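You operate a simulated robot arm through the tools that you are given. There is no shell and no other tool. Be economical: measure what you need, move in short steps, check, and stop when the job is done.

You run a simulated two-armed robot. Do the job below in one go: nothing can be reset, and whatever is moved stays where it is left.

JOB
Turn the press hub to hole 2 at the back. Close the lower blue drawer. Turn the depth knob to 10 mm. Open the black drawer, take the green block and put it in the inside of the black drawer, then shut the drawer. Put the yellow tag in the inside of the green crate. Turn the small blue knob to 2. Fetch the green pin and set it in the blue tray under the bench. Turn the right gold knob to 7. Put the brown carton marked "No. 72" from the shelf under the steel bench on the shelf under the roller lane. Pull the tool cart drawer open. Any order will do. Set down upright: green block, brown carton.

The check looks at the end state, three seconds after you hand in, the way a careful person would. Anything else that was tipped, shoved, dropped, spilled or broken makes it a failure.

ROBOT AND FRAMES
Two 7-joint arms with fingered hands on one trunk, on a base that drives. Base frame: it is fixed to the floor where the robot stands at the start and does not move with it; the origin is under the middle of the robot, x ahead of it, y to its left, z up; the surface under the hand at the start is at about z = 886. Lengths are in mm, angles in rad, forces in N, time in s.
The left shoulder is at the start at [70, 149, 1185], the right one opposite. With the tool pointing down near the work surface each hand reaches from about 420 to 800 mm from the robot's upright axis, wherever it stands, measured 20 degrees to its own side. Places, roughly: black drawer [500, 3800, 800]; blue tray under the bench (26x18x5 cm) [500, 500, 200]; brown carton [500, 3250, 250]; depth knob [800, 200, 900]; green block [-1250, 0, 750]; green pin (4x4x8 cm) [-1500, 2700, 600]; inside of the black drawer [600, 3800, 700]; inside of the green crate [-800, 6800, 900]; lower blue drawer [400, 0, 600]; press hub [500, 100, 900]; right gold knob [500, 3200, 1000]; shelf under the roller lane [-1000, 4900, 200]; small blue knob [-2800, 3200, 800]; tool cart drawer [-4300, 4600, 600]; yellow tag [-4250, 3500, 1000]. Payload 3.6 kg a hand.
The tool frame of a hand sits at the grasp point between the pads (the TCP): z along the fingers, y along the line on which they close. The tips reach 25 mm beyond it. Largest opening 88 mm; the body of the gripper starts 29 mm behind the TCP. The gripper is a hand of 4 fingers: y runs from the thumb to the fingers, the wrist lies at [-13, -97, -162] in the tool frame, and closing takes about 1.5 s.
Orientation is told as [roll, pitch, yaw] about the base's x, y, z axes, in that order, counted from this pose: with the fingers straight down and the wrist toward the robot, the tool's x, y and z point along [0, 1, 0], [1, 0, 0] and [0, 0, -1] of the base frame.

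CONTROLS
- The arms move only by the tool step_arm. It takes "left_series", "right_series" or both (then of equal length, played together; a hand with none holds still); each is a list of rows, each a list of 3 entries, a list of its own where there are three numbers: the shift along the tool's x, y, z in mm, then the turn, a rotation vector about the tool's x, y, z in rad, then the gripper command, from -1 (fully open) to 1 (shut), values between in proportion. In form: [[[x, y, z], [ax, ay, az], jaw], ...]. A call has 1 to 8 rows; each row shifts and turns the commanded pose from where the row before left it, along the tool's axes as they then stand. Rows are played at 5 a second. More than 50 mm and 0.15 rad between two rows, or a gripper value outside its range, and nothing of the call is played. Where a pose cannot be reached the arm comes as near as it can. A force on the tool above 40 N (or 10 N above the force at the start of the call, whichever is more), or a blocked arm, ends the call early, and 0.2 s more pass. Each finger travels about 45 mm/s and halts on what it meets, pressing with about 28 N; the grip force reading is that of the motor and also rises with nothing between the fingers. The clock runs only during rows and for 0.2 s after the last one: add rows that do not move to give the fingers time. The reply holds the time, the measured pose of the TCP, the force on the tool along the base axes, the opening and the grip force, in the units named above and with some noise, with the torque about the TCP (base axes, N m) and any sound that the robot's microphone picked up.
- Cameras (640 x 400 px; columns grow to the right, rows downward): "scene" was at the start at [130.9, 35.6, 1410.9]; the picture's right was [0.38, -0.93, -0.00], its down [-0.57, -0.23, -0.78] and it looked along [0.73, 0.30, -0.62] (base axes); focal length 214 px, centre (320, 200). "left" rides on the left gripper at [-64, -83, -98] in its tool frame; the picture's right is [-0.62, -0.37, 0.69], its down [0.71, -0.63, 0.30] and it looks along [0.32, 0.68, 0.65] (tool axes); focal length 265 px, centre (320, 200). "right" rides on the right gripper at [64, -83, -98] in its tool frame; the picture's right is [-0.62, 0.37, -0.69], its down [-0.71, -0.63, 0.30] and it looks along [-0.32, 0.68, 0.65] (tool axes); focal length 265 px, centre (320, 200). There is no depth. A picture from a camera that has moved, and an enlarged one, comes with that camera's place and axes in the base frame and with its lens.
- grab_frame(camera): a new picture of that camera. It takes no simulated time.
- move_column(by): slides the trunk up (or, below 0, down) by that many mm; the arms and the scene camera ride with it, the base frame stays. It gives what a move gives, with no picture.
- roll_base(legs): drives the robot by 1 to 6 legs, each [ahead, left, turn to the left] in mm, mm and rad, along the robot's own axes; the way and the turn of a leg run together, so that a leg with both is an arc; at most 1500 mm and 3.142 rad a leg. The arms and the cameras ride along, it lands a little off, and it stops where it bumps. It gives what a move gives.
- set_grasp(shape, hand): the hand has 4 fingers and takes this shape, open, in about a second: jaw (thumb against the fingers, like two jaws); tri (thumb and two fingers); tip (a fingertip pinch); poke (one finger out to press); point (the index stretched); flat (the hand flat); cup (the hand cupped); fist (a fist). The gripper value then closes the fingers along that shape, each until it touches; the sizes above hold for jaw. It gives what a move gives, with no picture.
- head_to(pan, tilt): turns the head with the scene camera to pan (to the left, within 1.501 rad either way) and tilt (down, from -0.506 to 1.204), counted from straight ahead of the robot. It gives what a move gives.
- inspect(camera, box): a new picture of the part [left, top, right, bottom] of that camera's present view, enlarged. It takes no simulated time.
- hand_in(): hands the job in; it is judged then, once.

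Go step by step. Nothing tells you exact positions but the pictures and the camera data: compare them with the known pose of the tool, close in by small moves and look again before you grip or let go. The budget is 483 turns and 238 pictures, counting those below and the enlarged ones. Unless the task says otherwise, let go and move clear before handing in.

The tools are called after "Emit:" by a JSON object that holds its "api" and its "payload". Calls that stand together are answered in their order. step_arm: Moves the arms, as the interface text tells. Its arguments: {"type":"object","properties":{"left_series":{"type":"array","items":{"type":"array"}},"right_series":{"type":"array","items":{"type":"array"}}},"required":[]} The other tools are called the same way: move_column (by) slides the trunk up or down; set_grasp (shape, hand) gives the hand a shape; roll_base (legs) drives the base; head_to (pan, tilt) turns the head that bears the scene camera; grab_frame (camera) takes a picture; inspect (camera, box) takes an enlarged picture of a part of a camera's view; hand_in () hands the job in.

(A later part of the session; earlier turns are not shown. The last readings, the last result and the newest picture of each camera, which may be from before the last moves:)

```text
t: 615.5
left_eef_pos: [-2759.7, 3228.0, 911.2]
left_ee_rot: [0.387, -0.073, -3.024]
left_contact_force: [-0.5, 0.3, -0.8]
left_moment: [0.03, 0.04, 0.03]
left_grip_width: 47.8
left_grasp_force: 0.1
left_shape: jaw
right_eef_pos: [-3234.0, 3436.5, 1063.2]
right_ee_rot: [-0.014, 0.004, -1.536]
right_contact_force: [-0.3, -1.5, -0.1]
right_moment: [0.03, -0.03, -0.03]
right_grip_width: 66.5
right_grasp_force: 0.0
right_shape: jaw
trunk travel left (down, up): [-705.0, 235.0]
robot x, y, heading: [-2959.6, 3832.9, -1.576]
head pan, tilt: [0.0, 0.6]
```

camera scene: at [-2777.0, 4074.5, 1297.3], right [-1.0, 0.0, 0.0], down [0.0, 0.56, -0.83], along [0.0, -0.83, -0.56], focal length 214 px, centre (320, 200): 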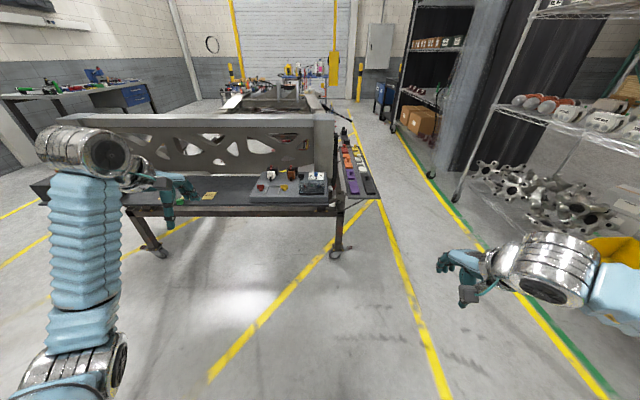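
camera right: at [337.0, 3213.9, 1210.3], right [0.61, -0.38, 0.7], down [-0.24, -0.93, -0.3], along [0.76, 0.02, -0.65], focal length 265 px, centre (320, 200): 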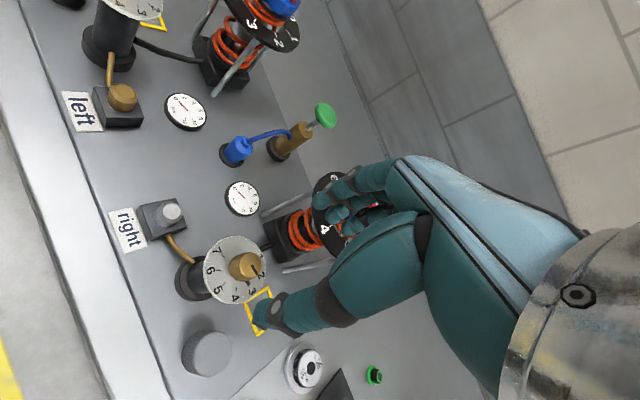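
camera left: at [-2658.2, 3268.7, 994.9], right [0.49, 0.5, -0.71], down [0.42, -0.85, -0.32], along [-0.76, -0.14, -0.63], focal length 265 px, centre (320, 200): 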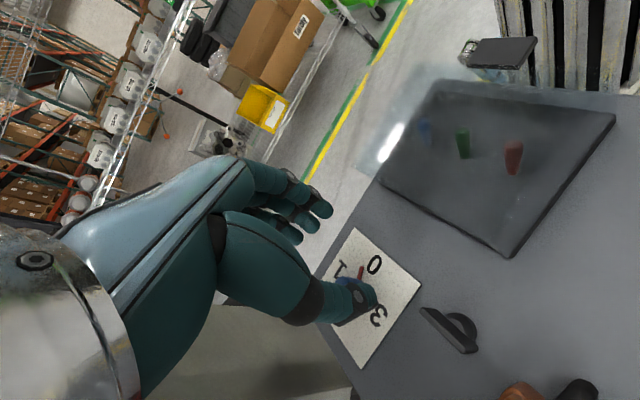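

Emit:
{"api": "step_arm", "payload": {"left_series": [[[3, 0, 28], [0, 0, 0], -0.1], [[0, 0, 27], [0, 0, 0], -0.1], [[0, 0, 0], [0, 0, 0], 0.4], [[0, 0, 0], [0, 0, 0], 1], [[0, 0, 0], [0, 0, 0], 1], [[0, 0, 0], [0, 0, 0], 1]]}}

Emit:
{"api": "inspect", "payload": {"camera": "left", "box": [260, 160, 460, 360]}}

```text
t: 616.9
left_eef_pos: [-2759.2, 3203.5, 858.9]
left_ee_rot: [0.383, -0.072, -3.025]
left_contact_force: [1.7, -1.9, -0.5]
left_moment: [0.01, 0.02, 0.03]
left_grip_width: 9.2
left_grasp_force: 28.1
left_shape: jaw
right_eef_pos: [-3233.2, 3436.5, 1063.9]
right_ee_rot: [-0.017, 0.003, -1.536]
right_contact_force: [0.1, 0.4, 0.1]
right_moment: [0.02, 0.01, -0.02]
right_grip_width: 66.4
right_grasp_force: 0.0
right_shape: jaw
trunk travel left (down, up): [-705.0, 235.0]
robot x, y, heading: [-2960.6, 3836.9, -1.581]
head pan, tilt: [0.0, 0.6]
```

```text
2.00 times, centred on (360, 260) of left
camera zoom: at [-2684.0, 3310.1, 919.7], right [0.26, 0.35, -0.9], down [0.71, -0.7, -0.06], along [-0.65, -0.63, -0.43], focal length 531 px, centre (240, 80)
```

zoom: 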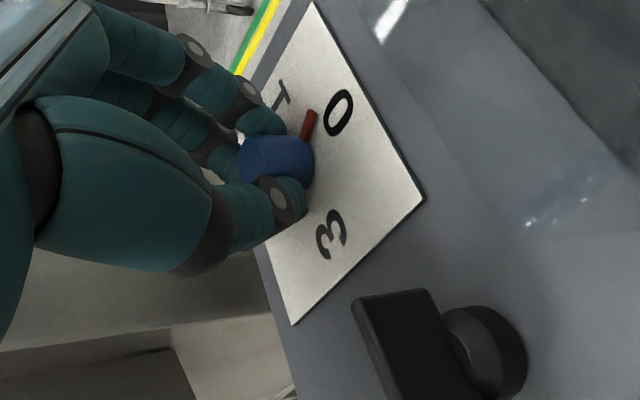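

The grip is good and the pointer already leans toward 1. Rotating about the vertical.

Emit:
{"api": "step_arm", "payload": {"left_series": [[[-0.1, 0.7, 0], [0.049, 0.009, -0.12], 1], [[-0.1, 0.7, 0], [0.049, 0.009, -0.12], 1], [[-0.1, 0.7, 0], [0.049, 0.009, -0.12], 1], [[-0.1, 0.7, 0], [0.049, 0.009, -0.12], 1], [[-0.1, 0.7, 0], [0.049, 0.009, -0.12], 1], [[-0.1, 0.7, 0], [0.049, 0.009, -0.12], 1], [[-0.1, 0.7, 0], [0.049, 0.009, -0.12], 1], [[-0.1, 0.7, 0], [0.049, 0.009, -0.12], 1]]}}

Emit:
{"api": "inspect", "payload": {"camera": "left", "box": [260, 160, 460, 360]}}

```text
t: 618.7
left_eef_pos: [-2765.7, 3204.2, 859.8]
left_ee_rot: [0.381, -0.07, -1.985]
left_contact_force: [-1.6, 12.8, -4.3]
left_moment: [0.27, 0.06, -0.03]
left_grip_width: 8.2
left_grasp_force: 27.4
left_shape: jaw
right_eef_pos: [-3234.4, 3438.1, 1064.8]
right_ee_rot: [-0.015, 0.003, -1.536]
right_contact_force: [0.4, -0.3, -0.6]
right_moment: [0.02, 0.01, 0.0]
right_grip_width: 66.2
right_grasp_force: 0.0
right_shape: jaw
trunk travel left (down, up): [-705.0, 235.0]
robot x, y, heading: [-2960.6, 3837.4, -1.578]
head pan, tilt: [0.0, 0.6]
```

```text
2.00 times, centred on (360, 260) of left
camera zoom: at [-2819.5, 3323.1, 921.5], right [-0.17, 0.41, -0.9], down [0.96, 0.26, -0.06], along [0.21, -0.87, -0.44], focal length 531 px, centre (240, 80)
```

zoom: 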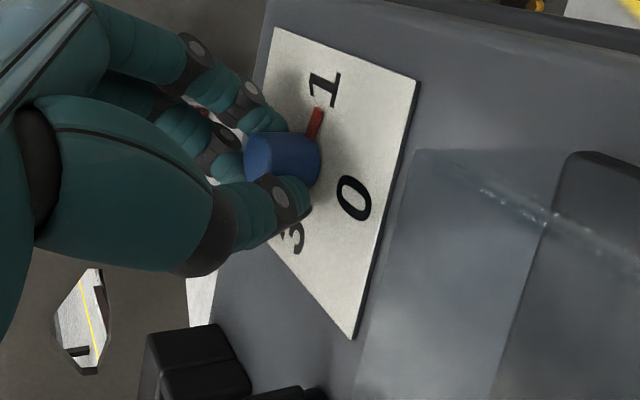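

The pointer has reached 1. Slow release here, then I'll re-grip for the second quarter turn.

Emit:
{"api": "step_arm", "payload": {"left_series": [[[0, -3, 0], [0, 0, 0], 1], [[0, 0, 0], [0, 0, 0], 0.88], [[0, 0, 0], [0, 0, 0], 0.84], [[0, 0, 0], [0, 0, 0], 0.81], [[0, 0, 0], [0, 0, 0], 0.78], [[0, 0, 0], [0, 0, 0], 0.75], [[0, 0, 0], [0, 0, 0], 0.72], [[0, 0, 0], [0, 0, 0], 0.69]]}}

Emit:
{"api": "step_arm", "payload": {"left_series": [[[0, 0, 0], [0, 0, 0], 0.65], [[0, 0, 0], [0, 0, 0], 0.6], [[0, 0, 0], [0, 0, 0], 0.55], [[0, 0, 0], [0, 0, 0], 0.48], [[0, 0, 0], [0, 0, 0], 0.4], [[0, 0, 0], [0, 0, 0], 0.25], [[0, 0, 0], [0, 0, 0], 0.1], [[0, 0, 0], [0, 0, 0], -0.1]]}}

Emit:
{"api": "inspect", "payload": {"camera": "left", "box": [260, 160, 460, 360]}}

```text
t: 620.5
left_eef_pos: [-2762.1, 3204.2, 860.4]
left_ee_rot: [0.384, -0.068, -1.986]
left_contact_force: [-0.9, -3.2, 2.1]
left_moment: [-0.12, 0.03, -0.02]
left_grip_width: 13.8
left_grasp_force: 0.1
left_shape: jaw
right_eef_pos: [-3233.8, 3436.2, 1064.1]
right_ee_rot: [-0.014, 0.004, -1.535]
right_contact_force: [-0.1, -0.4, -0.5]
right_moment: [0.0, 0.0, -0.03]
right_grip_width: 66.1
right_grasp_force: 0.2
right_shape: jaw
trunk travel left (down, up): [-705.0, 235.0]
robot x, y, heading: [-2960.5, 3836.9, -1.574]
head pan, tilt: [0.0, 0.6]
```

```text
t: 622.3
left_eef_pos: [-2763.5, 3204.4, 859.1]
left_ee_rot: [0.383, -0.067, -1.987]
left_contact_force: [0.7, -0.2, -0.8]
left_moment: [-0.01, -0.01, -0.01]
left_grip_width: 48.0
left_grasp_force: 0.0
left_shape: jaw
right_eef_pos: [-3234.7, 3436.8, 1064.2]
right_ee_rot: [-0.014, 0.004, -1.535]
right_contact_force: [0.7, -0.4, 0.2]
right_moment: [0.0, -0.03, 0.02]
right_grip_width: 66.3
right_grasp_force: 0.0
right_shape: jaw
trunk travel left (down, up): [-705.0, 235.0]
robot x, y, heading: [-2959.1, 3835.7, -1.577]
head pan, tilt: [0.0, 0.6]
```

```text
2.00 times, centred on (360, 260) of left
camera zoom: at [-2817.6, 3324.0, 921.3], right [-0.17, 0.41, -0.9], down [0.96, 0.26, -0.06], along [0.21, -0.87, -0.44], focal length 531 px, centre (240, 80)
```

zoom: 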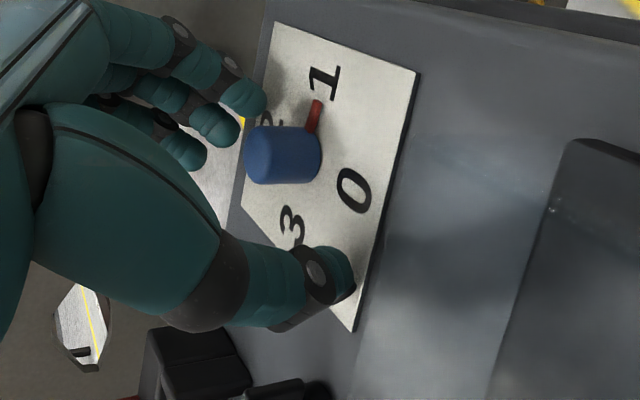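

It stays at 1. Rotate the open hand back and re-grip.

Emit:
{"api": "step_arm", "payload": {"left_series": [[[0.1, -0.7, 0], [-0.049, -0.009, 0.12], -0.1], [[0.1, -0.7, 0], [-0.049, -0.009, 0.12], -0.1], [[0.1, -0.7, 0], [-0.049, -0.009, 0.12], -0.1], [[0.1, -0.7, 0], [-0.049, -0.009, 0.12], -0.1], [[0.1, -0.7, 0], [-0.049, -0.009, 0.12], -0.1], [[0.1, -0.7, 0], [-0.049, -0.009, 0.12], -0.1], [[0.1, -0.7, 0], [-0.049, -0.009, 0.12], -0.1], [[0.1, -0.7, 0], [-0.049, -0.009, 0.12], -0.1]]}}

```text
t: 624.1
left_eef_pos: [-2758.6, 3207.5, 859.7]
left_ee_rot: [0.383, -0.076, -3.028]
left_contact_force: [0.3, -0.4, -0.6]
left_moment: [-0.02, -0.02, -0.02]
left_grip_width: 48.0
left_grasp_force: 0.0
left_shape: jaw
right_eef_pos: [-3234.6, 3435.9, 1062.9]
right_ee_rot: [-0.012, 0.004, -1.536]
right_contact_force: [-0.6, 0.2, 0.3]
right_moment: [-0.02, -0.01, -0.03]
right_grip_width: 66.2
right_grasp_force: 0.1
right_shape: jaw
trunk travel left (down, up): [-705.0, 235.0]
robot x, y, heading: [-2959.5, 3837.7, -1.579]
head pan, tilt: [0.0, 0.6]
```

Emit:
{"api": "step_arm", "payload": {"left_series": [[[3.7, 0, 1.5], [0, 0, 0], -0.1], [[0, 0, 0], [0, 0, 0], 0.4], [[0, 0, 0], [0, 0, 0], 1], [[0, 0, 0], [0, 0, 0], 1], [[0, 0, 0], [0, 0, 0], 1]]}}

Emit:
{"api": "step_arm", "payload": {"left_series": [[[-0.1, 0.7, 0], [0.049, 0.009, -0.12], 1], [[-0.1, 0.7, 0], [0.049, 0.009, -0.12], 1], [[-0.1, 0.7, 0], [0.049, 0.009, -0.12], 1], [[-0.1, 0.7, 0], [0.049, 0.009, -0.12], 1], [[-0.1, 0.7, 0], [0.049, 0.009, -0.12], 1], [[-0.1, 0.7, 0], [0.049, 0.009, -0.12], 1], [[-0.1, 0.7, 0], [0.049, 0.009, -0.12], 1], [[-0.1, 0.7, 0], [0.049, 0.009, -0.12], 1]]}}

Emit:
{"api": "inspect", "payload": {"camera": "left", "box": [260, 160, 460, 360]}}

```text
t: 625.3
left_eef_pos: [-2756.9, 3201.9, 859.7]
left_ee_rot: [0.385, -0.074, -3.025]
left_contact_force: [2.2, -2.7, -0.6]
left_moment: [0.02, -0.02, 0.06]
left_grip_width: 7.6
left_grasp_force: 27.6
left_shape: jaw
right_eef_pos: [-3232.6, 3436.1, 1063.9]
right_ee_rot: [-0.015, 0.004, -1.537]
right_contact_force: [-0.2, 0.3, 0.5]
right_moment: [0.02, -0.03, 0.0]
right_grip_width: 66.4
right_grasp_force: 0.0
right_shape: jaw
trunk travel left (down, up): [-705.0, 235.0]
robot x, y, heading: [-2956.8, 3837.2, -1.575]
head pan, tilt: [0.0, 0.6]
```

```text
t: 627.1
left_eef_pos: [-2763.7, 3203.8, 859.9]
left_ee_rot: [0.381, -0.068, -1.985]
left_contact_force: [0.3, 13.9, -4.8]
left_moment: [0.23, 0.11, 0.0]
left_grip_width: 6.5
left_grasp_force: 28.1
left_shape: jaw
right_eef_pos: [-3233.7, 3437.7, 1065.1]
right_ee_rot: [-0.014, 0.001, -1.537]
right_contact_force: [0.9, 0.9, 0.0]
right_moment: [-0.02, -0.03, -0.01]
right_grip_width: 66.4
right_grasp_force: 0.1
right_shape: jaw
trunk travel left (down, up): [-705.0, 235.0]
robot x, y, heading: [-2957.9, 3836.6, -1.579]
head pan, tilt: [0.0, 0.6]
```

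```text
2.00 times, centred on (360, 260) of left
camera zoom: at [-2818.0, 3322.3, 921.0], right [-0.17, 0.41, -0.9], down [0.96, 0.26, -0.06], along [0.21, -0.87, -0.44], focal length 531 px, centre (240, 80)
```

zoom: 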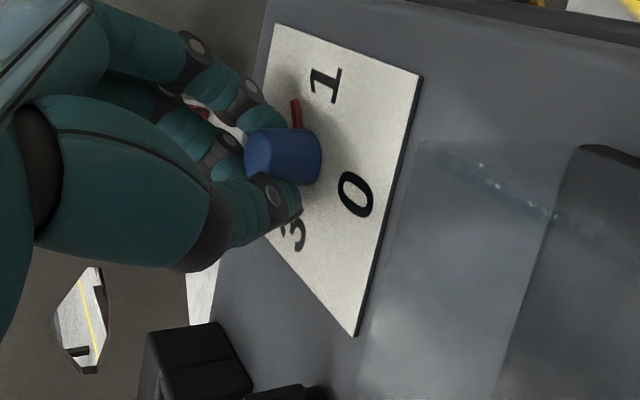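

Emit:
{"api": "step_arm", "payload": {"left_series": [[[-0.1, -2.3, 0], [0.049, 0.009, -0.12], 1], [[-0.1, 0.7, 0], [0.049, 0.009, -0.12], 1], [[-0.1, 0.7, 0], [0.049, 0.009, -0.12], 1], [[-0.1, 0.7, 0], [0.049, 0.009, -0.12], 1], [[-0.1, 0.7, 0], [0.049, 0.009, -0.12], 1]]}}

Emit:
{"api": "inspect", "payload": {"camera": "left", "box": [260, 160, 460, 360]}}

```text
t: 628.3
left_eef_pos: [-2760.3, 3199.8, 863.3]
left_ee_rot: [0.387, -0.072, -1.329]
left_contact_force: [9.9, -2.8, 5.6]
left_moment: [-0.06, -0.15, 0.04]
left_grip_width: 6.1
left_grasp_force: 28.2
left_shape: jaw
right_eef_pos: [-3233.8, 3436.3, 1063.4]
right_ee_rot: [-0.013, 0.004, -1.536]
right_contact_force: [-0.7, 0.3, -0.6]
right_moment: [-0.02, 0.01, 0.04]
right_grip_width: 66.1
right_grasp_force: 0.1
right_shape: jaw
trunk travel left (down, up): [-705.0, 235.0]
robot x, y, heading: [-2958.2, 3839.4, -1.579]
head pan, tilt: [0.0, 0.6]
```

```text
2.00 times, centred on (360, 260) of left
camera zoom: at [-2876.5, 3262.2, 923.1], right [-0.38, 0.22, -0.9], down [0.6, 0.79, -0.06], along [0.7, -0.57, -0.43], focal length 531 px, centre (240, 80)
```

zoom: 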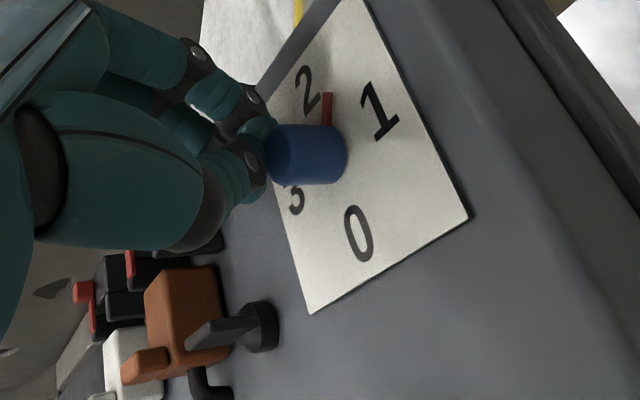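

About two-thirds toward 2. Slow release, then re-grip for the last bit.

Emit:
{"api": "step_arm", "payload": {"left_series": [[[0, 0, 0], [0, 0, 0], 0.88], [[0, 0, 0], [0, 0, 0], 0.84], [[0, 0, 0], [0, 0, 0], 0.8], [[0, 0, 0], [0, 0, 0], 0.75], [[0, 0, 0], [0, 0, 0], 0.7], [[0, 0, 0], [0, 0, 0], 0.6], [[0, 0, 0], [0, 0, 0], 0.4], [[0, 0, 0], [0, 0, 0], 0.1]]}}

Emit:
{"api": "step_arm", "payload": {"left_series": [[[0, 0, 0], [0, 0, 0], -0.1], [[0.1, -0.7, 0], [-0.049, -0.009, 0.12], -0.1], [[0.1, -0.7, 0], [-0.049, -0.009, 0.12], -0.1], [[0.1, -0.7, 0], [-0.049, -0.009, 0.12], -0.1], [[0.1, -0.7, 0], [-0.049, -0.009, 0.12], -0.1], [[0.1, -0.7, 0], [-0.049, -0.009, 0.12], -0.1], [[0.1, -0.7, 0], [-0.049, -0.009, 0.12], -0.1], [[0.1, -0.7, 0], [-0.049, -0.009, 0.12], -0.1]]}}

Emit:
{"api": "inspect", "payload": {"camera": "left", "box": [260, 160, 460, 360]}}

```text
t: 630.1
left_eef_pos: [-2763.3, 3202.0, 858.3]
left_ee_rot: [0.385, -0.064, -1.336]
left_contact_force: [0.2, 0.0, 1.1]
left_moment: [-0.03, 0.04, -0.03]
left_grip_width: 39.2
left_grasp_force: 0.0
left_shape: jaw
right_eef_pos: [-3233.1, 3436.1, 1064.0]
right_ee_rot: [-0.015, 0.003, -1.536]
right_contact_force: [-0.8, -0.1, -0.3]
right_moment: [0.0, 0.0, -0.02]
right_grip_width: 66.1
right_grasp_force: 0.0
right_shape: jaw
trunk travel left (down, up): [-705.0, 235.0]
robot x, y, heading: [-2956.2, 3835.7, -1.576]
head pan, tilt: [0.0, 0.6]
```

```text
t: 631.9
left_eef_pos: [-2761.6, 3206.5, 860.0]
left_ee_rot: [0.381, -0.072, -2.248]
left_contact_force: [0.3, -0.7, -0.5]
left_moment: [-0.01, 0.01, 0.01]
left_grip_width: 48.2
left_grasp_force: 0.1
left_shape: jaw
right_eef_pos: [-3232.1, 3435.4, 1064.5]
right_ee_rot: [-0.016, 0.002, -1.537]
right_contact_force: [-1.0, -0.4, 0.1]
right_moment: [-0.02, 0.0, 0.01]
right_grip_width: 66.3
right_grasp_force: 0.0
right_shape: jaw
trunk travel left (down, up): [-705.0, 235.0]
robot x, y, heading: [-2960.1, 3839.0, -1.584]
head pan, tilt: [0.0, 0.6]
```

```text
2.00 times, centred on (360, 260) of left
camera zoom: at [-2782.5, 3334.5, 921.0], right [-0.06, 0.44, -0.9], down [1.0, 0.0, -0.06], along [-0.02, -0.9, -0.44], focal length 531 px, centre (240, 80)
```

zoom: 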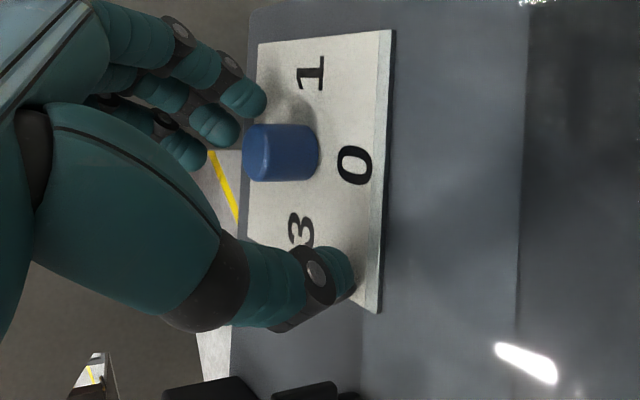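

The pointer is no longer visible at the front or right, so probably at 2. I raise the column for a steep view from the head.

Emit:
{"api": "step_arm", "payload": {"left_series": [[[0, 0, -40], [0, 0, 0], -0.1], [[0, 0, -40], [0, 0, 0], -0.1]]}}

Emit:
{"api": "move_column", "payload": {"by": 230}}

Emit:
{"api": "head_to", "payload": {"pan": 0.35, "tilt": 0.95}}

Emit:
{"api": "grab_frame", "payload": {"camera": "scene"}}

```text
t: 632.5
left_eef_pos: [-2780.7, 3228.4, 934.8]
left_ee_rot: [0.383, -0.07, -2.246]
left_contact_force: [-0.5, -0.5, -0.3]
left_moment: [-0.06, -0.04, -0.02]
left_grip_width: 48.0
left_grasp_force: 0.0
left_shape: jaw
right_eef_pos: [-3233.3, 3438.1, 1063.9]
right_ee_rot: [-0.013, 0.0, -1.538]
right_contact_force: [-0.3, -0.9, -0.1]
right_moment: [-0.03, -0.01, -0.02]
right_grip_width: 66.2
right_grasp_force: 0.0
right_shape: jaw
trunk travel left (down, up): [-705.0, 235.0]
robot x, y, heading: [-2957.1, 3836.3, -1.575]
head pan, tilt: [0.0, 0.6]
```

```text
t: 634.9
left_eef_pos: [-2782.8, 3228.4, 1164.2]
left_ee_rot: [0.383, -0.071, -2.245]
left_contact_force: [0.6, 0.7, -0.6]
left_moment: [0.01, -0.03, 0.01]
left_grip_width: 48.0
left_grasp_force: 0.0
left_shape: jaw
right_eef_pos: [-3233.8, 3435.6, 1294.2]
right_ee_rot: [-0.014, 0.002, -1.537]
right_contact_force: [-0.3, -0.5, -0.2]
right_moment: [-0.01, 0.04, 0.04]
right_grip_width: 66.4
right_grasp_force: 0.2
right_shape: jaw
trunk travel left (down, up): [-935.0, 5.0]
robot x, y, heading: [-2961.7, 3837.0, -1.574]
head pan, tilt: [0.0, 0.6]
```

```text
t: 635.8
left_eef_pos: [-2782.8, 3229.2, 1164.4]
left_ee_rot: [0.383, -0.07, -2.247]
left_contact_force: [-0.3, -0.6, 0.3]
left_moment: [0.0, 0.02, 0.0]
left_grip_width: 48.1
left_grasp_force: 0.1
left_shape: jaw
right_eef_pos: [-3234.2, 3436.4, 1293.7]
right_ee_rot: [-0.015, 0.004, -1.535]
right_contact_force: [-0.3, 0.3, -0.4]
right_moment: [0.01, 0.01, 0.04]
right_grip_width: 66.3
right_grasp_force: 0.0
right_shape: jaw
trunk travel left (down, up): [-935.0, 5.0]
robot x, y, heading: [-2958.3, 3834.4, -1.573]
head pan, tilt: [0.351, 0.949]
```

```text
39 pictures are left
camera scene: at [-2934.5, 3721.3, 1648.9], right [-0.94, -0.34, 0.0], down [-0.28, 0.76, -0.58], along [0.2, -0.55, -0.81], focal length 214 px, centre (320, 200)
```

scene: 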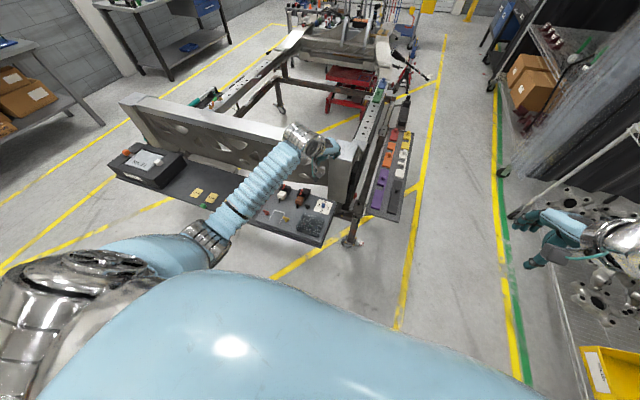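

Emit:
{"api": "inspect", "payload": {"camera": "scene", "box": [308, 193, 340, 221]}}

```text
14.29 times, centred on (324, 207) of scene
camera zoom: at [-2934.5, 3721.3, 1648.9], right [-0.94, -0.34, 0.0], down [-0.28, 0.76, -0.58], along [0.2, -0.55, -0.81], focal length 3064 px, centre (263, 100)
```

zoom: 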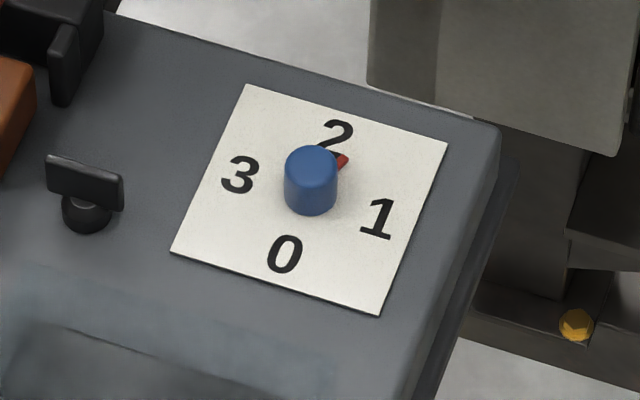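

The pointer is about 18° short of 2. One more careful grip and small turn.

Emit:
{"api": "move_column", "payload": {"by": -230}}

Emit:
{"api": "step_arm", "payload": {"left_series": [[[1.6, 2.4, 40], [0, 0, 0], -0.1], [[0, 0, 40], [0, 0, 0], -0.1], [[0, 0, 0], [0, 0, 0], 0.4], [[0, 0, 0], [0, 0, 0], 0.7], [[0, 0, 0], [0, 0, 0], 1], [[0, 0, 0], [0, 0, 0], 1], [[0, 0, 0], [0, 0, 0], 1]]}}

Emit:
{"api": "inspect", "payload": {"camera": "left", "box": [260, 160, 460, 360]}}

```text
t: 638.2
left_eef_pos: [-2783.0, 3229.0, 933.9]
left_ee_rot: [0.382, -0.071, -2.247]
left_contact_force: [0.2, 0.1, -0.2]
left_moment: [-0.01, 0.0, -0.04]
left_grip_width: 48.1
left_grasp_force: 0.1
left_shape: jaw
right_eef_pos: [-3233.7, 3435.7, 1065.8]
right_ee_rot: [-0.014, 0.005, -1.537]
right_contact_force: [-0.4, -0.5, -0.5]
right_moment: [0.01, -0.02, 0.01]
right_grip_width: 66.2
right_grasp_force: 0.1
right_shape: jaw
trunk travel left (down, up): [-705.0, 235.0]
robot x, y, heading: [-2958.7, 3835.3, -1.579]
head pan, tilt: [0.351, 0.949]
```

```text
t: 639.8
left_eef_pos: [-2761.1, 3204.1, 859.0]
left_ee_rot: [0.383, -0.07, -2.244]
left_contact_force: [3.4, -0.6, -0.4]
left_moment: [-0.06, -0.01, 0.03]
left_grip_width: 1.3
left_grasp_force: 28.1
left_shape: jaw
right_eef_pos: [-3232.4, 3437.2, 1064.3]
right_ee_rot: [-0.016, 0.004, -1.536]
right_contact_force: [0.4, 0.5, -0.8]
right_moment: [-0.02, -0.02, 0.03]
right_grip_width: 66.2
right_grasp_force: 0.1
right_shape: jaw
trunk travel left (down, up): [-705.0, 235.0]
robot x, y, heading: [-2960.7, 3834.8, -1.579]
head pan, tilt: [0.351, 0.949]
```

```text
2.00 times, centred on (360, 260) of left
camera zoom: at [-2782.1, 3332.8, 920.9], right [-0.06, 0.44, -0.9], down [1.0, 0.01, -0.06], along [-0.02, -0.9, -0.44], focal length 531 px, centre (240, 80)
```

zoom: 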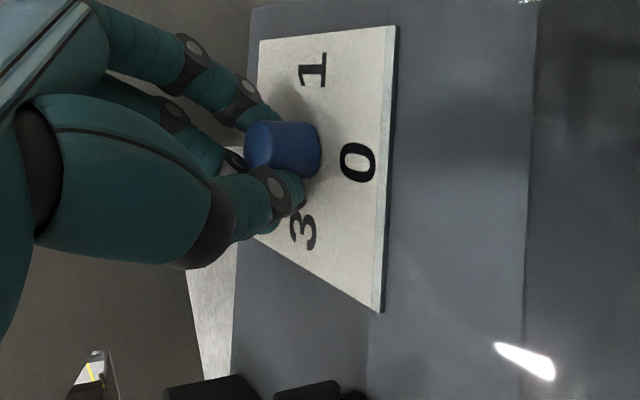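

Emit:
{"api": "step_arm", "payload": {"left_series": [[[-0.1, 0.6, 0], [0.041, 0.007, -0.102], 1], [[-0.1, 0.6, 0], [0.041, 0.007, -0.102], 1], [[-0.1, 0.6, 0], [0.041, 0.007, -0.102], 1], [[0, 0, 0], [0, 0, 0], 1], [[0, -2, 0], [0, 0, 0], 1], [[0, 0, 0], [0, 0, 0], 0.97], [[0, 0, 0], [0, 0, 0], 0.94], [[0, 0, 0], [0, 0, 0], 0.91]]}}

Emit:
{"api": "step_arm", "payload": {"left_series": [[[0, 0, 0], [0, 0, 0], 0.88], [[0, 0, 0], [0, 0, 0], 0.85], [[0, 0, 0], [0, 0, 0], 0.82], [[0, 0, 0], [0, 0, 0], 0.78], [[0, 0, 0], [0, 0, 0], 0.74], [[0, 0, 0], [0, 0, 0], 0.68], [[0, 0, 0], [0, 0, 0], 0.5], [[0, 0, 0], [0, 0, 0], 0.2]]}}

Emit:
{"api": "step_arm", "payload": {"left_series": [[[0, 0, 0], [0, 0, 0], -0.1], [[0, 0, -40], [0, 0, 0], -0.1], [[0, 0, -40], [0, 0, 0], -0.1]]}}

Emit:
{"api": "move_column", "payload": {"by": 230}}

Emit:
{"api": "inspect", "payload": {"camera": "scene", "box": [308, 193, 340, 221]}}

```text
t: 641.6
left_eef_pos: [-2763.8, 3201.5, 861.6]
left_ee_rot: [0.38, -0.074, -1.916]
left_contact_force: [-1.6, -4.0, -0.2]
left_moment: [-0.08, 0.05, -0.05]
left_grip_width: 4.0
left_grasp_force: 0.0
left_shape: jaw
right_eef_pos: [-3233.9, 3435.6, 1063.2]
right_ee_rot: [-0.014, 0.004, -1.536]
right_contact_force: [-0.7, -0.5, 0.3]
right_moment: [0.0, -0.01, 0.0]
right_grip_width: 66.4
right_grasp_force: 0.2
right_shape: jaw
trunk travel left (down, up): [-705.0, 235.0]
robot x, y, heading: [-2958.2, 3834.1, -1.574]
head pan, tilt: [0.351, 0.949]
```

```text
t: 643.4
left_eef_pos: [-2762.0, 3203.5, 859.7]
left_ee_rot: [0.38, -0.069, -1.914]
left_contact_force: [0.2, -0.4, 0.7]
left_moment: [0.0, 0.0, 0.02]
left_grip_width: 34.7
left_grasp_force: 0.1
left_shape: jaw
right_eef_pos: [-3232.9, 3436.2, 1064.3]
right_ee_rot: [-0.014, 0.002, -1.537]
right_contact_force: [0.0, -0.3, 0.8]
right_moment: [0.01, 0.03, -0.04]
right_grip_width: 66.3
right_grasp_force: 0.1
right_shape: jaw
trunk travel left (down, up): [-705.0, 235.0]
robot x, y, heading: [-2963.2, 3836.5, -1.577]
head pan, tilt: [0.351, 0.949]
```

```text
t: 644.2
left_eef_pos: [-2790.5, 3218.2, 935.8]
left_ee_rot: [0.381, -0.068, -1.914]
left_contact_force: [0.7, -0.7, -0.3]
left_moment: [0.01, -0.03, 0.01]
left_grip_width: 48.0
left_grasp_force: 0.0
left_shape: jaw
right_eef_pos: [-3234.5, 3436.6, 1064.2]
right_ee_rot: [-0.014, 0.004, -1.535]
right_contact_force: [0.1, -0.7, -0.5]
right_moment: [-0.01, -0.01, 0.0]
right_grip_width: 66.2
right_grasp_force: 0.2
right_shape: jaw
trunk travel left (down, up): [-705.0, 235.0]
robot x, y, heading: [-2960.8, 3833.1, -1.574]
head pan, tilt: [0.351, 0.949]
```

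```text
t: 646.6
left_eef_pos: [-2789.9, 3218.5, 1164.8]
left_ee_rot: [0.379, -0.071, -1.915]
left_contact_force: [0.2, 0.6, 0.2]
left_moment: [-0.01, 0.02, 0.02]
left_grip_width: 48.2
left_grasp_force: 0.1
left_shape: jaw
right_eef_pos: [-3234.1, 3436.1, 1293.7]
right_ee_rot: [-0.014, 0.003, -1.537]
right_contact_force: [-0.7, 0.3, 0.4]
right_moment: [-0.02, 0.02, 0.0]
right_grip_width: 66.2
right_grasp_force: 0.1
right_shape: jaw
trunk travel left (down, up): [-935.0, 5.0]
robot x, y, heading: [-2958.8, 3834.8, -1.577]
head pan, tilt: [0.351, 0.949]
```

```text
14.29 times, centred on (324, 207) of scene
camera zoom: at [-2934.7, 3721.4, 1648.8], right [-0.94, -0.34, 0.0], down [-0.28, 0.76, -0.58], along [0.2, -0.55, -0.81], focal length 3064 px, centre (263, 100)
```

zoom: 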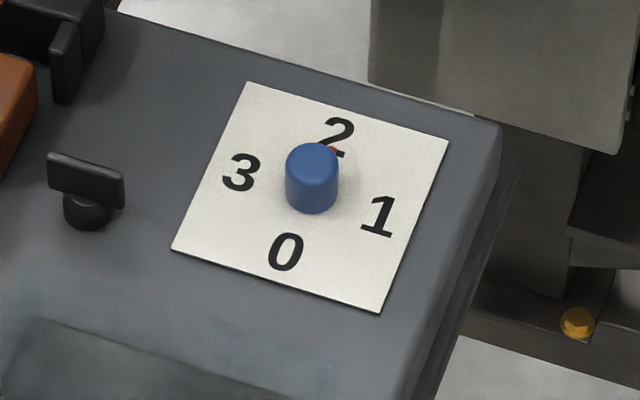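

The small blue knob is at 2. Next the yellow tag and tool cart: I reset the left hand, back off and face -x.

Emit:
{"api": "step_arm", "payload": {"left_series": [[[0, -30, -20], [0.022, -0.128, 0], -1], [[0, -30, -20], [0.022, -0.128, 0], -1], [[0, 0, 0], [0.022, -0.128, 0], -1], [[0, 0, 0], [0, 0, -0.15], -1], [[0, 0, 0], [0, 0, -0.15], -1]]}}

Emit:
{"api": "roll_base", "payload": {"legs": [[-200, 0, 0], [0, 0, -1.57], [350, 0, 0]]}}

Emit:
{"api": "head_to", "payload": {"pan": 0.1, "tilt": 0.45}}

Emit:
{"api": "grab_frame", "payload": {"camera": "scene"}}

```text
t: 647.8
left_eef_pos: [-2780.2, 3283.1, 1200.9]
left_ee_rot: [-0.008, -0.007, -1.6]
left_contact_force: [-0.3, 0.0, 0.3]
left_moment: [0.0, 0.01, -0.02]
left_grip_width: 87.5
left_grasp_force: 0.1
left_shape: jaw
right_eef_pos: [-3233.2, 3439.0, 1293.6]
right_ee_rot: [-0.014, 0.001, -1.535]
right_contact_force: [0.8, 0.2, -0.7]
right_moment: [-0.01, 0.01, -0.02]
right_grip_width: 66.4
right_grasp_force: 0.1
right_shape: jaw
trunk travel left (down, up): [-935.0, 5.0]
robot x, y, heading: [-2959.7, 3831.9, -1.57]
head pan, tilt: [0.351, 0.949]
```

```text
t: 665.6
left_eef_pos: [-3867.5, 3855.9, 1199.5]
left_ee_rot: [-0.005, -0.003, 3.11]
left_contact_force: [0.3, 0.7, 0.0]
left_moment: [-0.02, 0.03, 0.02]
left_grip_width: 87.8
left_grasp_force: 0.1
left_shape: jaw
right_eef_pos: [-3712.2, 4308.4, 1295.1]
right_ee_rot: [-0.015, 0.004, -3.104]
right_contact_force: [-0.2, -0.7, -0.2]
right_moment: [0.0, -0.02, -0.01]
right_grip_width: 66.3
right_grasp_force: 0.1
right_shape: jaw
trunk travel left (down, up): [-935.0, 5.0]
robot x, y, heading: [-3314.2, 4038.0, 3.139]
head pan, tilt: [0.351, 0.949]
```

```text
t: 666.5
left_eef_pos: [-3868.5, 3855.8, 1199.3]
left_ee_rot: [-0.005, -0.002, 3.109]
left_contact_force: [0.1, -0.5, 0.2]
left_moment: [0.02, 0.0, 0.0]
left_grip_width: 87.8
left_grasp_force: 0.1
left_shape: jaw
right_eef_pos: [-3713.6, 4310.0, 1294.9]
right_ee_rot: [-0.013, 0.006, -3.105]
right_contact_force: [-0.6, -0.8, 0.4]
right_moment: [0.0, 0.0, -0.03]
right_grip_width: 66.3
right_grasp_force: 0.1
right_shape: jaw
trunk travel left (down, up): [-935.0, 5.0]
robot x, y, heading: [-3313.7, 4033.5, 3.134]
head pan, tilt: [0.099, 0.45]
```

```text
35 pictures are left
camera scene: at [-3454.5, 4031.0, 1690.8], right [-0.1, 1.0, 0.0], down [0.43, 0.04, -0.9], along [-0.9, -0.09, -0.44], focal length 214 px, centre (320, 200)
```

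scene: 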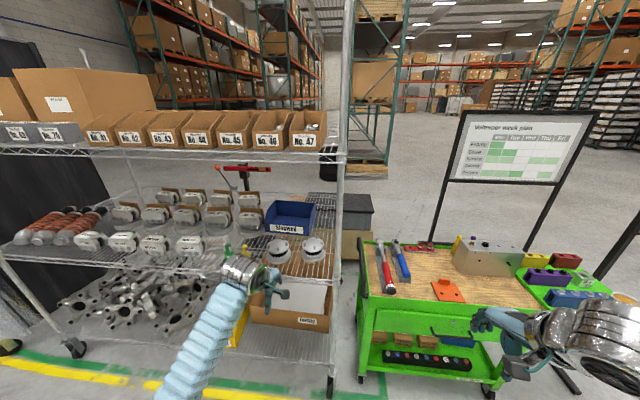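

Emit:
{"api": "inspect", "payload": {"camera": "scene", "box": [190, 190, 350, 290]}}

```text
4.00 times, centred on (270, 240) of scene
camera zoom: at [-3454.5, 4031.0, 1690.8], right [-0.1, 1.0, 0.0], down [0.43, 0.04, -0.9], along [-0.9, -0.09, -0.44], focal length 858 px, centre (520, 40)
```

zoom: 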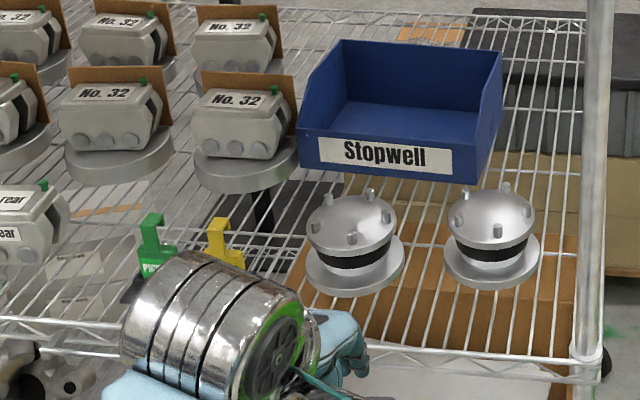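

The yellow tag stands on the wire shelf at about (-4258, 3580, 1005). I'll approach with the left hand between the shelves.

Emit:
{"api": "move_column", "payload": {"by": -80}}

Emit:
{"api": "roll_base", "payload": {"legs": [[0, 250, 0], [310, 0, 0]]}}

Emit:
{"api": "grab_frame", "payload": {"camera": "left"}}

```text
t: 667.7
left_eef_pos: [-3867.3, 3856.5, 1119.0]
left_ee_rot: [-0.005, -0.004, 3.11]
left_contact_force: [0.5, 0.5, 0.1]
left_moment: [-0.01, -0.02, 0.0]
left_grip_width: 87.8
left_grasp_force: 0.1
left_shape: jaw
right_eef_pos: [-3713.8, 4309.1, 1215.6]
right_ee_rot: [-0.014, 0.004, -3.103]
right_contact_force: [-0.1, -0.4, 0.0]
right_moment: [0.02, 0.01, -0.01]
right_grip_width: 66.2
right_grasp_force: 0.1
right_shape: jaw
trunk travel left (down, up): [-855.0, 85.0]
robot x, y, heading: [-3312.4, 4035.2, 3.14]
head pan, tilt: [0.099, 0.45]
```

```text
t: 675.5
left_eef_pos: [-4175.3, 3608.4, 1121.5]
left_ee_rot: [-0.002, -0.006, 3.111]
left_contact_force: [-0.3, -0.1, 0.0]
left_moment: [-0.02, 0.0, -0.04]
left_grip_width: 87.6
left_grasp_force: 0.1
left_shape: jaw
right_eef_pos: [-4024.7, 4062.2, 1212.8]
right_ee_rot: [-0.012, 0.006, -3.104]
right_contact_force: [1.7, 0.8, -0.4]
right_moment: [0.02, 0.04, -0.03]
right_grip_width: 66.3
right_grasp_force: 0.0
right_shape: jaw
trunk travel left (down, up): [-855.0, 85.0]
robot x, y, heading: [-3624.6, 3790.3, 3.139]
head pan, tilt: [0.099, 0.45]
```

```text
33 pictures are left
camera left: at [-4090.7, 3668.7, 1218.2], right [0.38, 0.61, -0.69], down [0.61, -0.73, -0.31], along [-0.7, -0.3, -0.65], focal length 265 px, centre (320, 200)
```

left: 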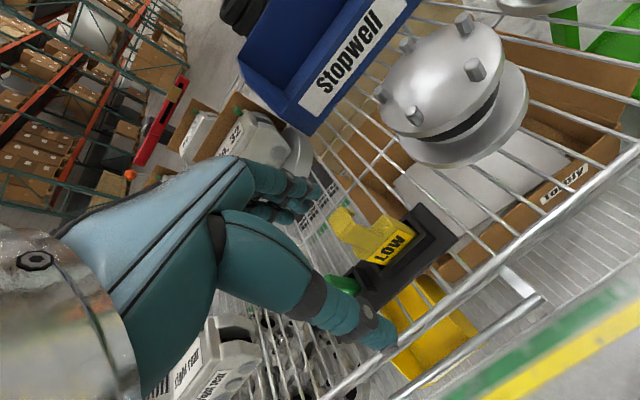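

Emit:
{"api": "inspect", "payload": {"camera": "left", "box": [310, 180, 470, 320]}}

```text
2.86 times, centred on (390, 250) of left
camera zoom: at [-4090.7, 3668.7, 1218.2], right [0.38, 0.61, -0.69], down [0.61, -0.73, -0.31], along [-0.7, -0.3, -0.65], focal length 758 px, centre (120, 57)
```

zoom: 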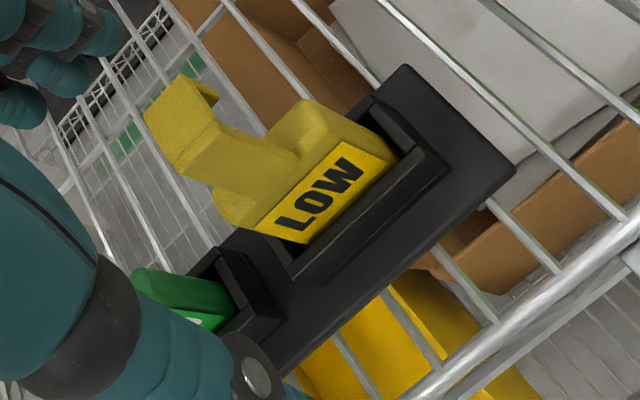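

The tag is a yellow block ("LOW") with a hook, at about (-4194, 3612), top ≈1085. I'll lower the hand over it and grip.

Emit:
{"api": "step_arm", "payload": {"left_series": [[[-4, 19, 0], [0, 0, 0], -0.5], [[0, 0, 20], [0, 0, 0], -0.5], [[0, 0, 20], [0, 0, 0], -0.5], [[0, 0, 12], [0, 0, 0], -0.5]]}}

Emit:
{"api": "grab_frame", "payload": {"camera": "left"}}

```text
t: 676.5
left_eef_pos: [-4198.1, 3611.9, 1065.0]
left_ee_rot: [-0.005, -0.002, 3.111]
left_contact_force: [0.6, 0.9, -0.6]
left_moment: [-0.07, 0.01, -0.01]
left_grip_width: 66.2
left_grasp_force: 0.0
left_shape: jaw
right_eef_pos: [-4026.8, 4061.1, 1213.3]
right_ee_rot: [-0.013, 0.009, -3.1]
right_contact_force: [0.5, 0.4, 0.1]
right_moment: [0.01, 0.0, -0.02]
right_grip_width: 66.2
right_grasp_force: 0.0
right_shape: jaw
trunk travel left (down, up): [-855.0, 85.0]
robot x, y, heading: [-3626.0, 3784.0, 3.136]
head pan, tilt: [0.099, 0.45]
```

```text
31 pictures are left
camera left: at [-4113.0, 3672.2, 1164.4], right [0.39, 0.61, -0.69], down [0.61, -0.73, -0.31], along [-0.69, -0.3, -0.65], focal length 265 px, centre (320, 200)
```

left: 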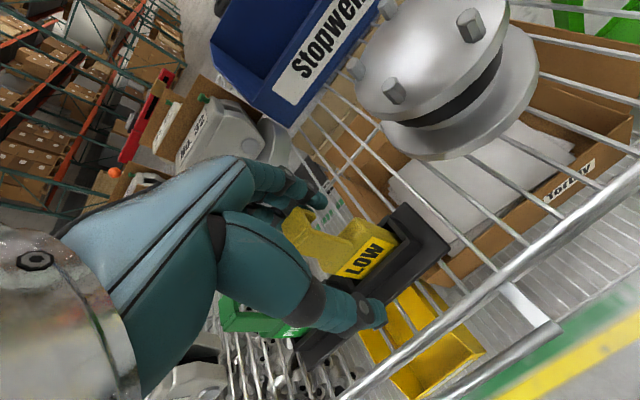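

Emit:
{"api": "step_arm", "payload": {"left_series": [[[0, 0, 5], [0, 0, 0], -0.2], [[0, 0, 0], [0, 0, 0], 0.3], [[0, 0, 0], [0, 0, 0], 1], [[0, 0, 0], [0, 0, 0], 1], [[0, 0, 0], [0, 0, 0], 1], [[0, 0, 0], [0, 0, 0], 1]]}}

Emit:
{"api": "step_arm", "payload": {"left_series": [[[0, 0, -15], [0, 0, 0], 1], [[0, 0, -20], [0, 0, 0], 1], [[0, 0, -25], [0, 0, 0], 1], [[0, 0, -25], [0, 0, 0], 1]]}}

Emit:
{"api": "grab_frame", "payload": {"camera": "left"}}

```text
t: 677.9
left_eef_pos: [-4193.7, 3611.8, 1062.3]
left_ee_rot: [-0.004, -0.003, 3.112]
left_contact_force: [1.7, 0.0, -1.0]
left_moment: [0.04, -0.23, -0.05]
left_grip_width: 0.1
left_grasp_force: 27.6
left_shape: jaw
right_eef_pos: [-4025.2, 4061.7, 1214.3]
right_ee_rot: [-0.012, 0.006, -3.103]
right_contact_force: [0.5, 0.2, -0.2]
right_moment: [-0.02, 0.01, 0.03]
right_grip_width: 66.3
right_grasp_force: 0.1
right_shape: jaw
trunk travel left (down, up): [-855.0, 85.0]
robot x, y, heading: [-3628.5, 3782.7, 3.142]
head pan, tilt: [0.099, 0.45]
```

```text
t: 678.9
left_eef_pos: [-4195.9, 3611.1, 1147.4]
left_ee_rot: [-0.006, -0.003, 3.113]
left_contact_force: [-0.4, -0.5, -0.3]
left_moment: [0.03, -0.04, 0.01]
left_grip_width: 0.0
left_grasp_force: 28.3
left_shape: jaw
right_eef_pos: [-4025.0, 4061.3, 1213.5]
right_ee_rot: [-0.014, 0.006, -3.104]
right_contact_force: [-0.2, 0.4, -0.8]
right_moment: [0.0, 0.03, 0.02]
right_grip_width: 66.1
right_grasp_force: 0.0
right_shape: jaw
trunk travel left (down, up): [-855.0, 85.0]
robot x, y, heading: [-3629.0, 3787.3, 3.143]
head pan, tilt: [0.099, 0.45]
```

```text
30 pictures are left
camera left: at [-4111.8, 3671.6, 1245.3], right [0.38, 0.61, -0.69], down [0.61, -0.73, -0.31], along [-0.69, -0.3, -0.65], focal length 265 px, centre (320, 200)
```

left: 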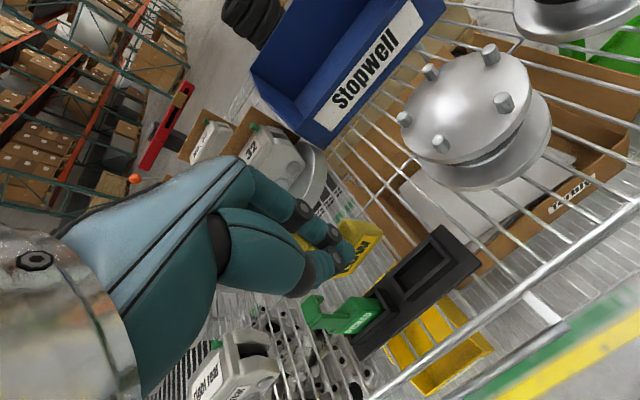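

The tag is in hand. Next the tool cart drawer with the right hand: I back out and move right for a view of the cart front.

Emit:
{"api": "roll_base", "payload": {"legs": [[-350, 0, 0], [0, -550, 0]]}}

Emit:
{"api": "move_column", "payload": {"by": -300}}

Emit:
{"api": "head_to", "payload": {"pan": -0.1, "tilt": 0.5}}

Emit:
{"api": "grab_frame", "payload": {"camera": "scene"}}

```text
t: 691.0
left_eef_pos: [-3844.0, 4157.1, 1146.0]
left_ee_rot: [-0.007, -0.004, 3.111]
left_contact_force: [0.3, -0.6, -0.1]
left_moment: [0.01, -0.01, 0.0]
left_grip_width: 0.0
left_grasp_force: 27.8
left_shape: jaw
right_eef_pos: [-3671.2, 4608.6, 1215.2]
right_ee_rot: [-0.016, 0.008, -3.105]
right_contact_force: [0.6, -0.2, 0.1]
right_moment: [-0.02, -0.01, 0.04]
right_grip_width: 66.1
right_grasp_force: 0.1
right_shape: jaw
trunk travel left (down, up): [-855.0, 85.0]
robot x, y, heading: [-3273.8, 4335.1, 3.141]
head pan, tilt: [0.099, 0.45]
```

```text
t: 694.0
left_eef_pos: [-3843.5, 4158.9, 846.6]
left_ee_rot: [-0.006, -0.004, 3.11]
left_contact_force: [0.6, 0.3, -1.4]
left_moment: [0.03, -0.02, -0.01]
left_grip_width: 0.1
left_grasp_force: 27.9
left_shape: jaw
right_eef_pos: [-3671.5, 4607.7, 913.4]
right_ee_rot: [-0.013, 0.007, -3.105]
right_contact_force: [0.0, -0.4, 0.1]
right_moment: [-0.02, 0.0, 0.0]
right_grip_width: 66.3
right_grasp_force: 0.0
right_shape: jaw
trunk travel left (down, up): [-555.0, 385.0]
robot x, y, heading: [-3274.0, 4338.1, 3.137]
head pan, tilt: [0.099, 0.45]
```

```text
t: 694.7
left_eef_pos: [-3844.0, 4158.4, 845.7]
left_ee_rot: [-0.004, -0.003, 3.11]
left_contact_force: [0.8, -0.5, -0.2]
left_moment: [0.01, -0.02, -0.05]
left_grip_width: 0.1
left_grasp_force: 27.8
left_shape: jaw
right_eef_pos: [-3671.6, 4607.6, 913.9]
right_ee_rot: [-0.014, 0.008, -3.105]
right_contact_force: [-0.5, -0.2, 0.6]
right_moment: [-0.01, -0.02, -0.02]
right_grip_width: 66.2
right_grasp_force: 0.0
right_shape: jaw
trunk travel left (down, up): [-555.0, 385.0]
robot x, y, heading: [-3270.7, 4337.6, 3.138]
head pan, tilt: [-0.099, 0.499]
```

```text
29 pictures are left
camera scene: at [-3412.1, 4347.6, 1306.4], right [0.1, 0.99, 0.0], down [0.48, -0.05, -0.88], along [-0.87, 0.09, -0.48], focal length 214 px, centre (320, 200)
```

scene: 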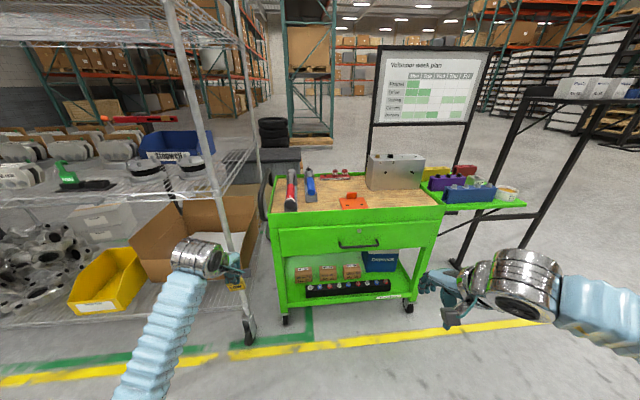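

The drawer handle bar is at about (-4200, 4620, 609). I'll retract the left hand a bit, lower the column and point the right hand forward.

Emit:
{"api": "step_arm", "payload": {"left_series": [[[0, -25, 0], [0, 0, 0], 1], [[0, -25, 0], [0, 0, 0], 1], [[0, -25, 0], [0, 0, 0], 1], [[0, -25, 0], [0, 0, 0], 1], [[0, -25, 0], [0, 0, 0], 1], [[0, 0, 0], [0, 0, 0], 1], [[0, 0, 0], [0, 0, 0], 1], [[0, 0, 0], [0, 0, 0], 1]], "right_series": [[[-10, 0, 0], [-0.15, 0, 0], -0.5], [[-10, 0, 0], [-0.15, 0, 0], -0.5], [[-10, 0, 0], [-0.15, 0, 0], -0.5], [[-10, 0, 0], [-0.15, 0, 0], -0.5], [[-10, 0, 0], [-0.15, 0, 0], -0.5], [[-10, 0, 0], [-0.15, 0, 0], -0.5], [[0, 0, 0], [-0.15, 0, 0], -0.5], [[0, 0, 0], [-0.15, 0, 0], -0.5]]}}

Emit:
{"api": "step_arm", "payload": {"right_series": [[[0, 0, 20], [-0.15, 0, 0], -0.4], [[0, 0, 20], [-0.15, 0, 0], -0.4], [[0, 0, 20], [-0.08, 0, 0], -0.4], [[0, 0, 20], [0, 0, 0], -0.4]]}}

Emit:
{"api": "move_column", "payload": {"by": -344}}

```text
t: 696.5
left_eef_pos: [-3720.0, 4155.2, 845.0]
left_ee_rot: [-0.005, -0.002, 3.111]
left_contact_force: [-0.5, 0.3, -0.7]
left_moment: [-0.03, -0.04, -0.02]
left_grip_width: 0.2
left_grasp_force: 28.1
left_shape: jaw
right_eef_pos: [-3719.6, 4723.8, 931.4]
right_ee_rot: [-0.041, -1.184, -3.053]
right_contact_force: [0.2, -0.3, 0.4]
right_moment: [-0.04, 0.0, -0.04]
right_grip_width: 66.1
right_grasp_force: 0.0
right_shape: jaw
right hand out of reach, approached as far as the arm can: row 1, 2, 3, 4, 7, 8
trunk travel left (down, up): [-555.0, 385.0]
robot x, y, heading: [-3272.8, 4332.6, 3.142]
head pan, tilt: [-0.099, 0.499]
```

```text
t: 697.5
left_eef_pos: [-3718.4, 4154.5, 846.0]
left_ee_rot: [-0.004, -0.003, 3.111]
left_contact_force: [0.5, 1.0, 0.0]
left_moment: [0.02, -0.02, -0.02]
left_grip_width: 0.0
left_grasp_force: 28.1
left_shape: jaw
right_eef_pos: [-3732.9, 4792.7, 990.0]
right_ee_rot: [-1.714, -1.556, -1.391]
right_contact_force: [0.5, -0.3, 0.1]
right_moment: [0.01, 0.04, 0.0]
right_grip_width: 61.9
right_grasp_force: 0.0
right_shape: jaw
right hand out of reach, approached as far as the arm can: row 1, 2, 3, 4
trunk travel left (down, up): [-555.0, 385.0]
robot x, y, heading: [-3269.9, 4335.7, 3.138]
head pan, tilt: [-0.099, 0.499]
```

```text
t: 700.9
left_eef_pos: [-3718.9, 4154.1, 502.0]
left_ee_rot: [-0.006, -0.004, 3.11]
left_contact_force: [0.5, -0.4, -0.6]
left_moment: [0.0, -0.03, -0.01]
left_grip_width: 0.0
left_grasp_force: 27.7
left_shape: jaw
right_eef_pos: [-3731.8, 4792.4, 645.2]
right_ee_rot: [-1.657, -1.559, -1.45]
right_contact_force: [-0.3, 0.4, -0.2]
right_moment: [0.01, 0.02, -0.03]
right_grip_width: 62.0
right_grasp_force: 0.1
right_shape: jaw
trunk travel left (down, up): [-211.0, 729.0]
robot x, y, heading: [-3268.3, 4331.7, 3.137]
head pan, tilt: [-0.099, 0.499]
```

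Emit:
{"api": "step_arm", "payload": {"right_series": [[[15, -5, 18], [0, 0, 0], -0.4], [[15, -5, 18], [0, 0, 0], -0.4], [[15, -5, 18], [0, 0, 0], -0.4], [[15, -5, 18], [0, 0, 0], -0.4], [[15, -5, 18], [0, 0, 0], -0.4], [[15, -5, 18], [0, 0, 0], -0.4], [[15, -5, 18], [0, 0, 0], -0.4], [[15, 0, 14], [0, 0, 0], -0.4]]}}

```text
t: 702.7
left_eef_pos: [-3718.1, 4154.6, 503.4]
left_ee_rot: [-0.006, -0.004, 3.111]
left_contact_force: [-0.1, 0.0, -0.3]
left_moment: [0.0, 0.01, -0.04]
left_grip_width: 0.0
left_grasp_force: 27.3
left_shape: jaw
right_eef_pos: [-3735.4, 4764.8, 673.5]
right_ee_rot: [-1.574, -1.556, -1.53]
right_contact_force: [-0.1, 0.2, 0.6]
right_moment: [-0.04, 0.02, -0.01]
right_grip_width: 62.0
right_grasp_force: 0.0
right_shape: jaw
right hand out of reach, approached as far as the arm can: row 1, 2, 3, 4, 5, 6, 7, 8
trunk travel left (down, up): [-211.0, 729.0]
robot x, y, heading: [-3272.9, 4331.8, 3.142]
head pan, tilt: [-0.099, 0.499]
```

Emit:
{"api": "step_arm", "payload": {"right_series": [[[-10, 0, 25], [0, 0, 0], -0.4], [[-10, 0, 25], [0, 0, 0], -0.4], [[0, 0, 30], [0, 0, 0], -0.4], [[0, 0, 30], [0, 0, 0], -0.4], [[0, 0, 30], [0, 0, 0], -0.4]]}}

```text
t: 703.9
left_eef_pos: [-3718.8, 4154.9, 503.2]
left_ee_rot: [-0.006, -0.004, 3.109]
left_contact_force: [0.0, -0.3, -0.2]
left_moment: [0.0, 0.03, -0.02]
left_grip_width: 0.0
left_grasp_force: 28.1
left_shape: jaw
right_eef_pos: [-3768.4, 4810.3, 709.0]
right_ee_rot: [-1.602, -1.557, -1.504]
right_contact_force: [-0.2, 0.5, 0.3]
right_moment: [-0.02, -0.01, 0.0]
right_grip_width: 62.0
right_grasp_force: 0.2
right_shape: jaw
right hand out of reach, approached as far as the arm can: row 1, 2, 3, 4, 5
trunk travel left (down, up): [-211.0, 729.0]
robot x, y, heading: [-3271.1, 4334.2, 3.14]
head pan, tilt: [-0.099, 0.499]
```

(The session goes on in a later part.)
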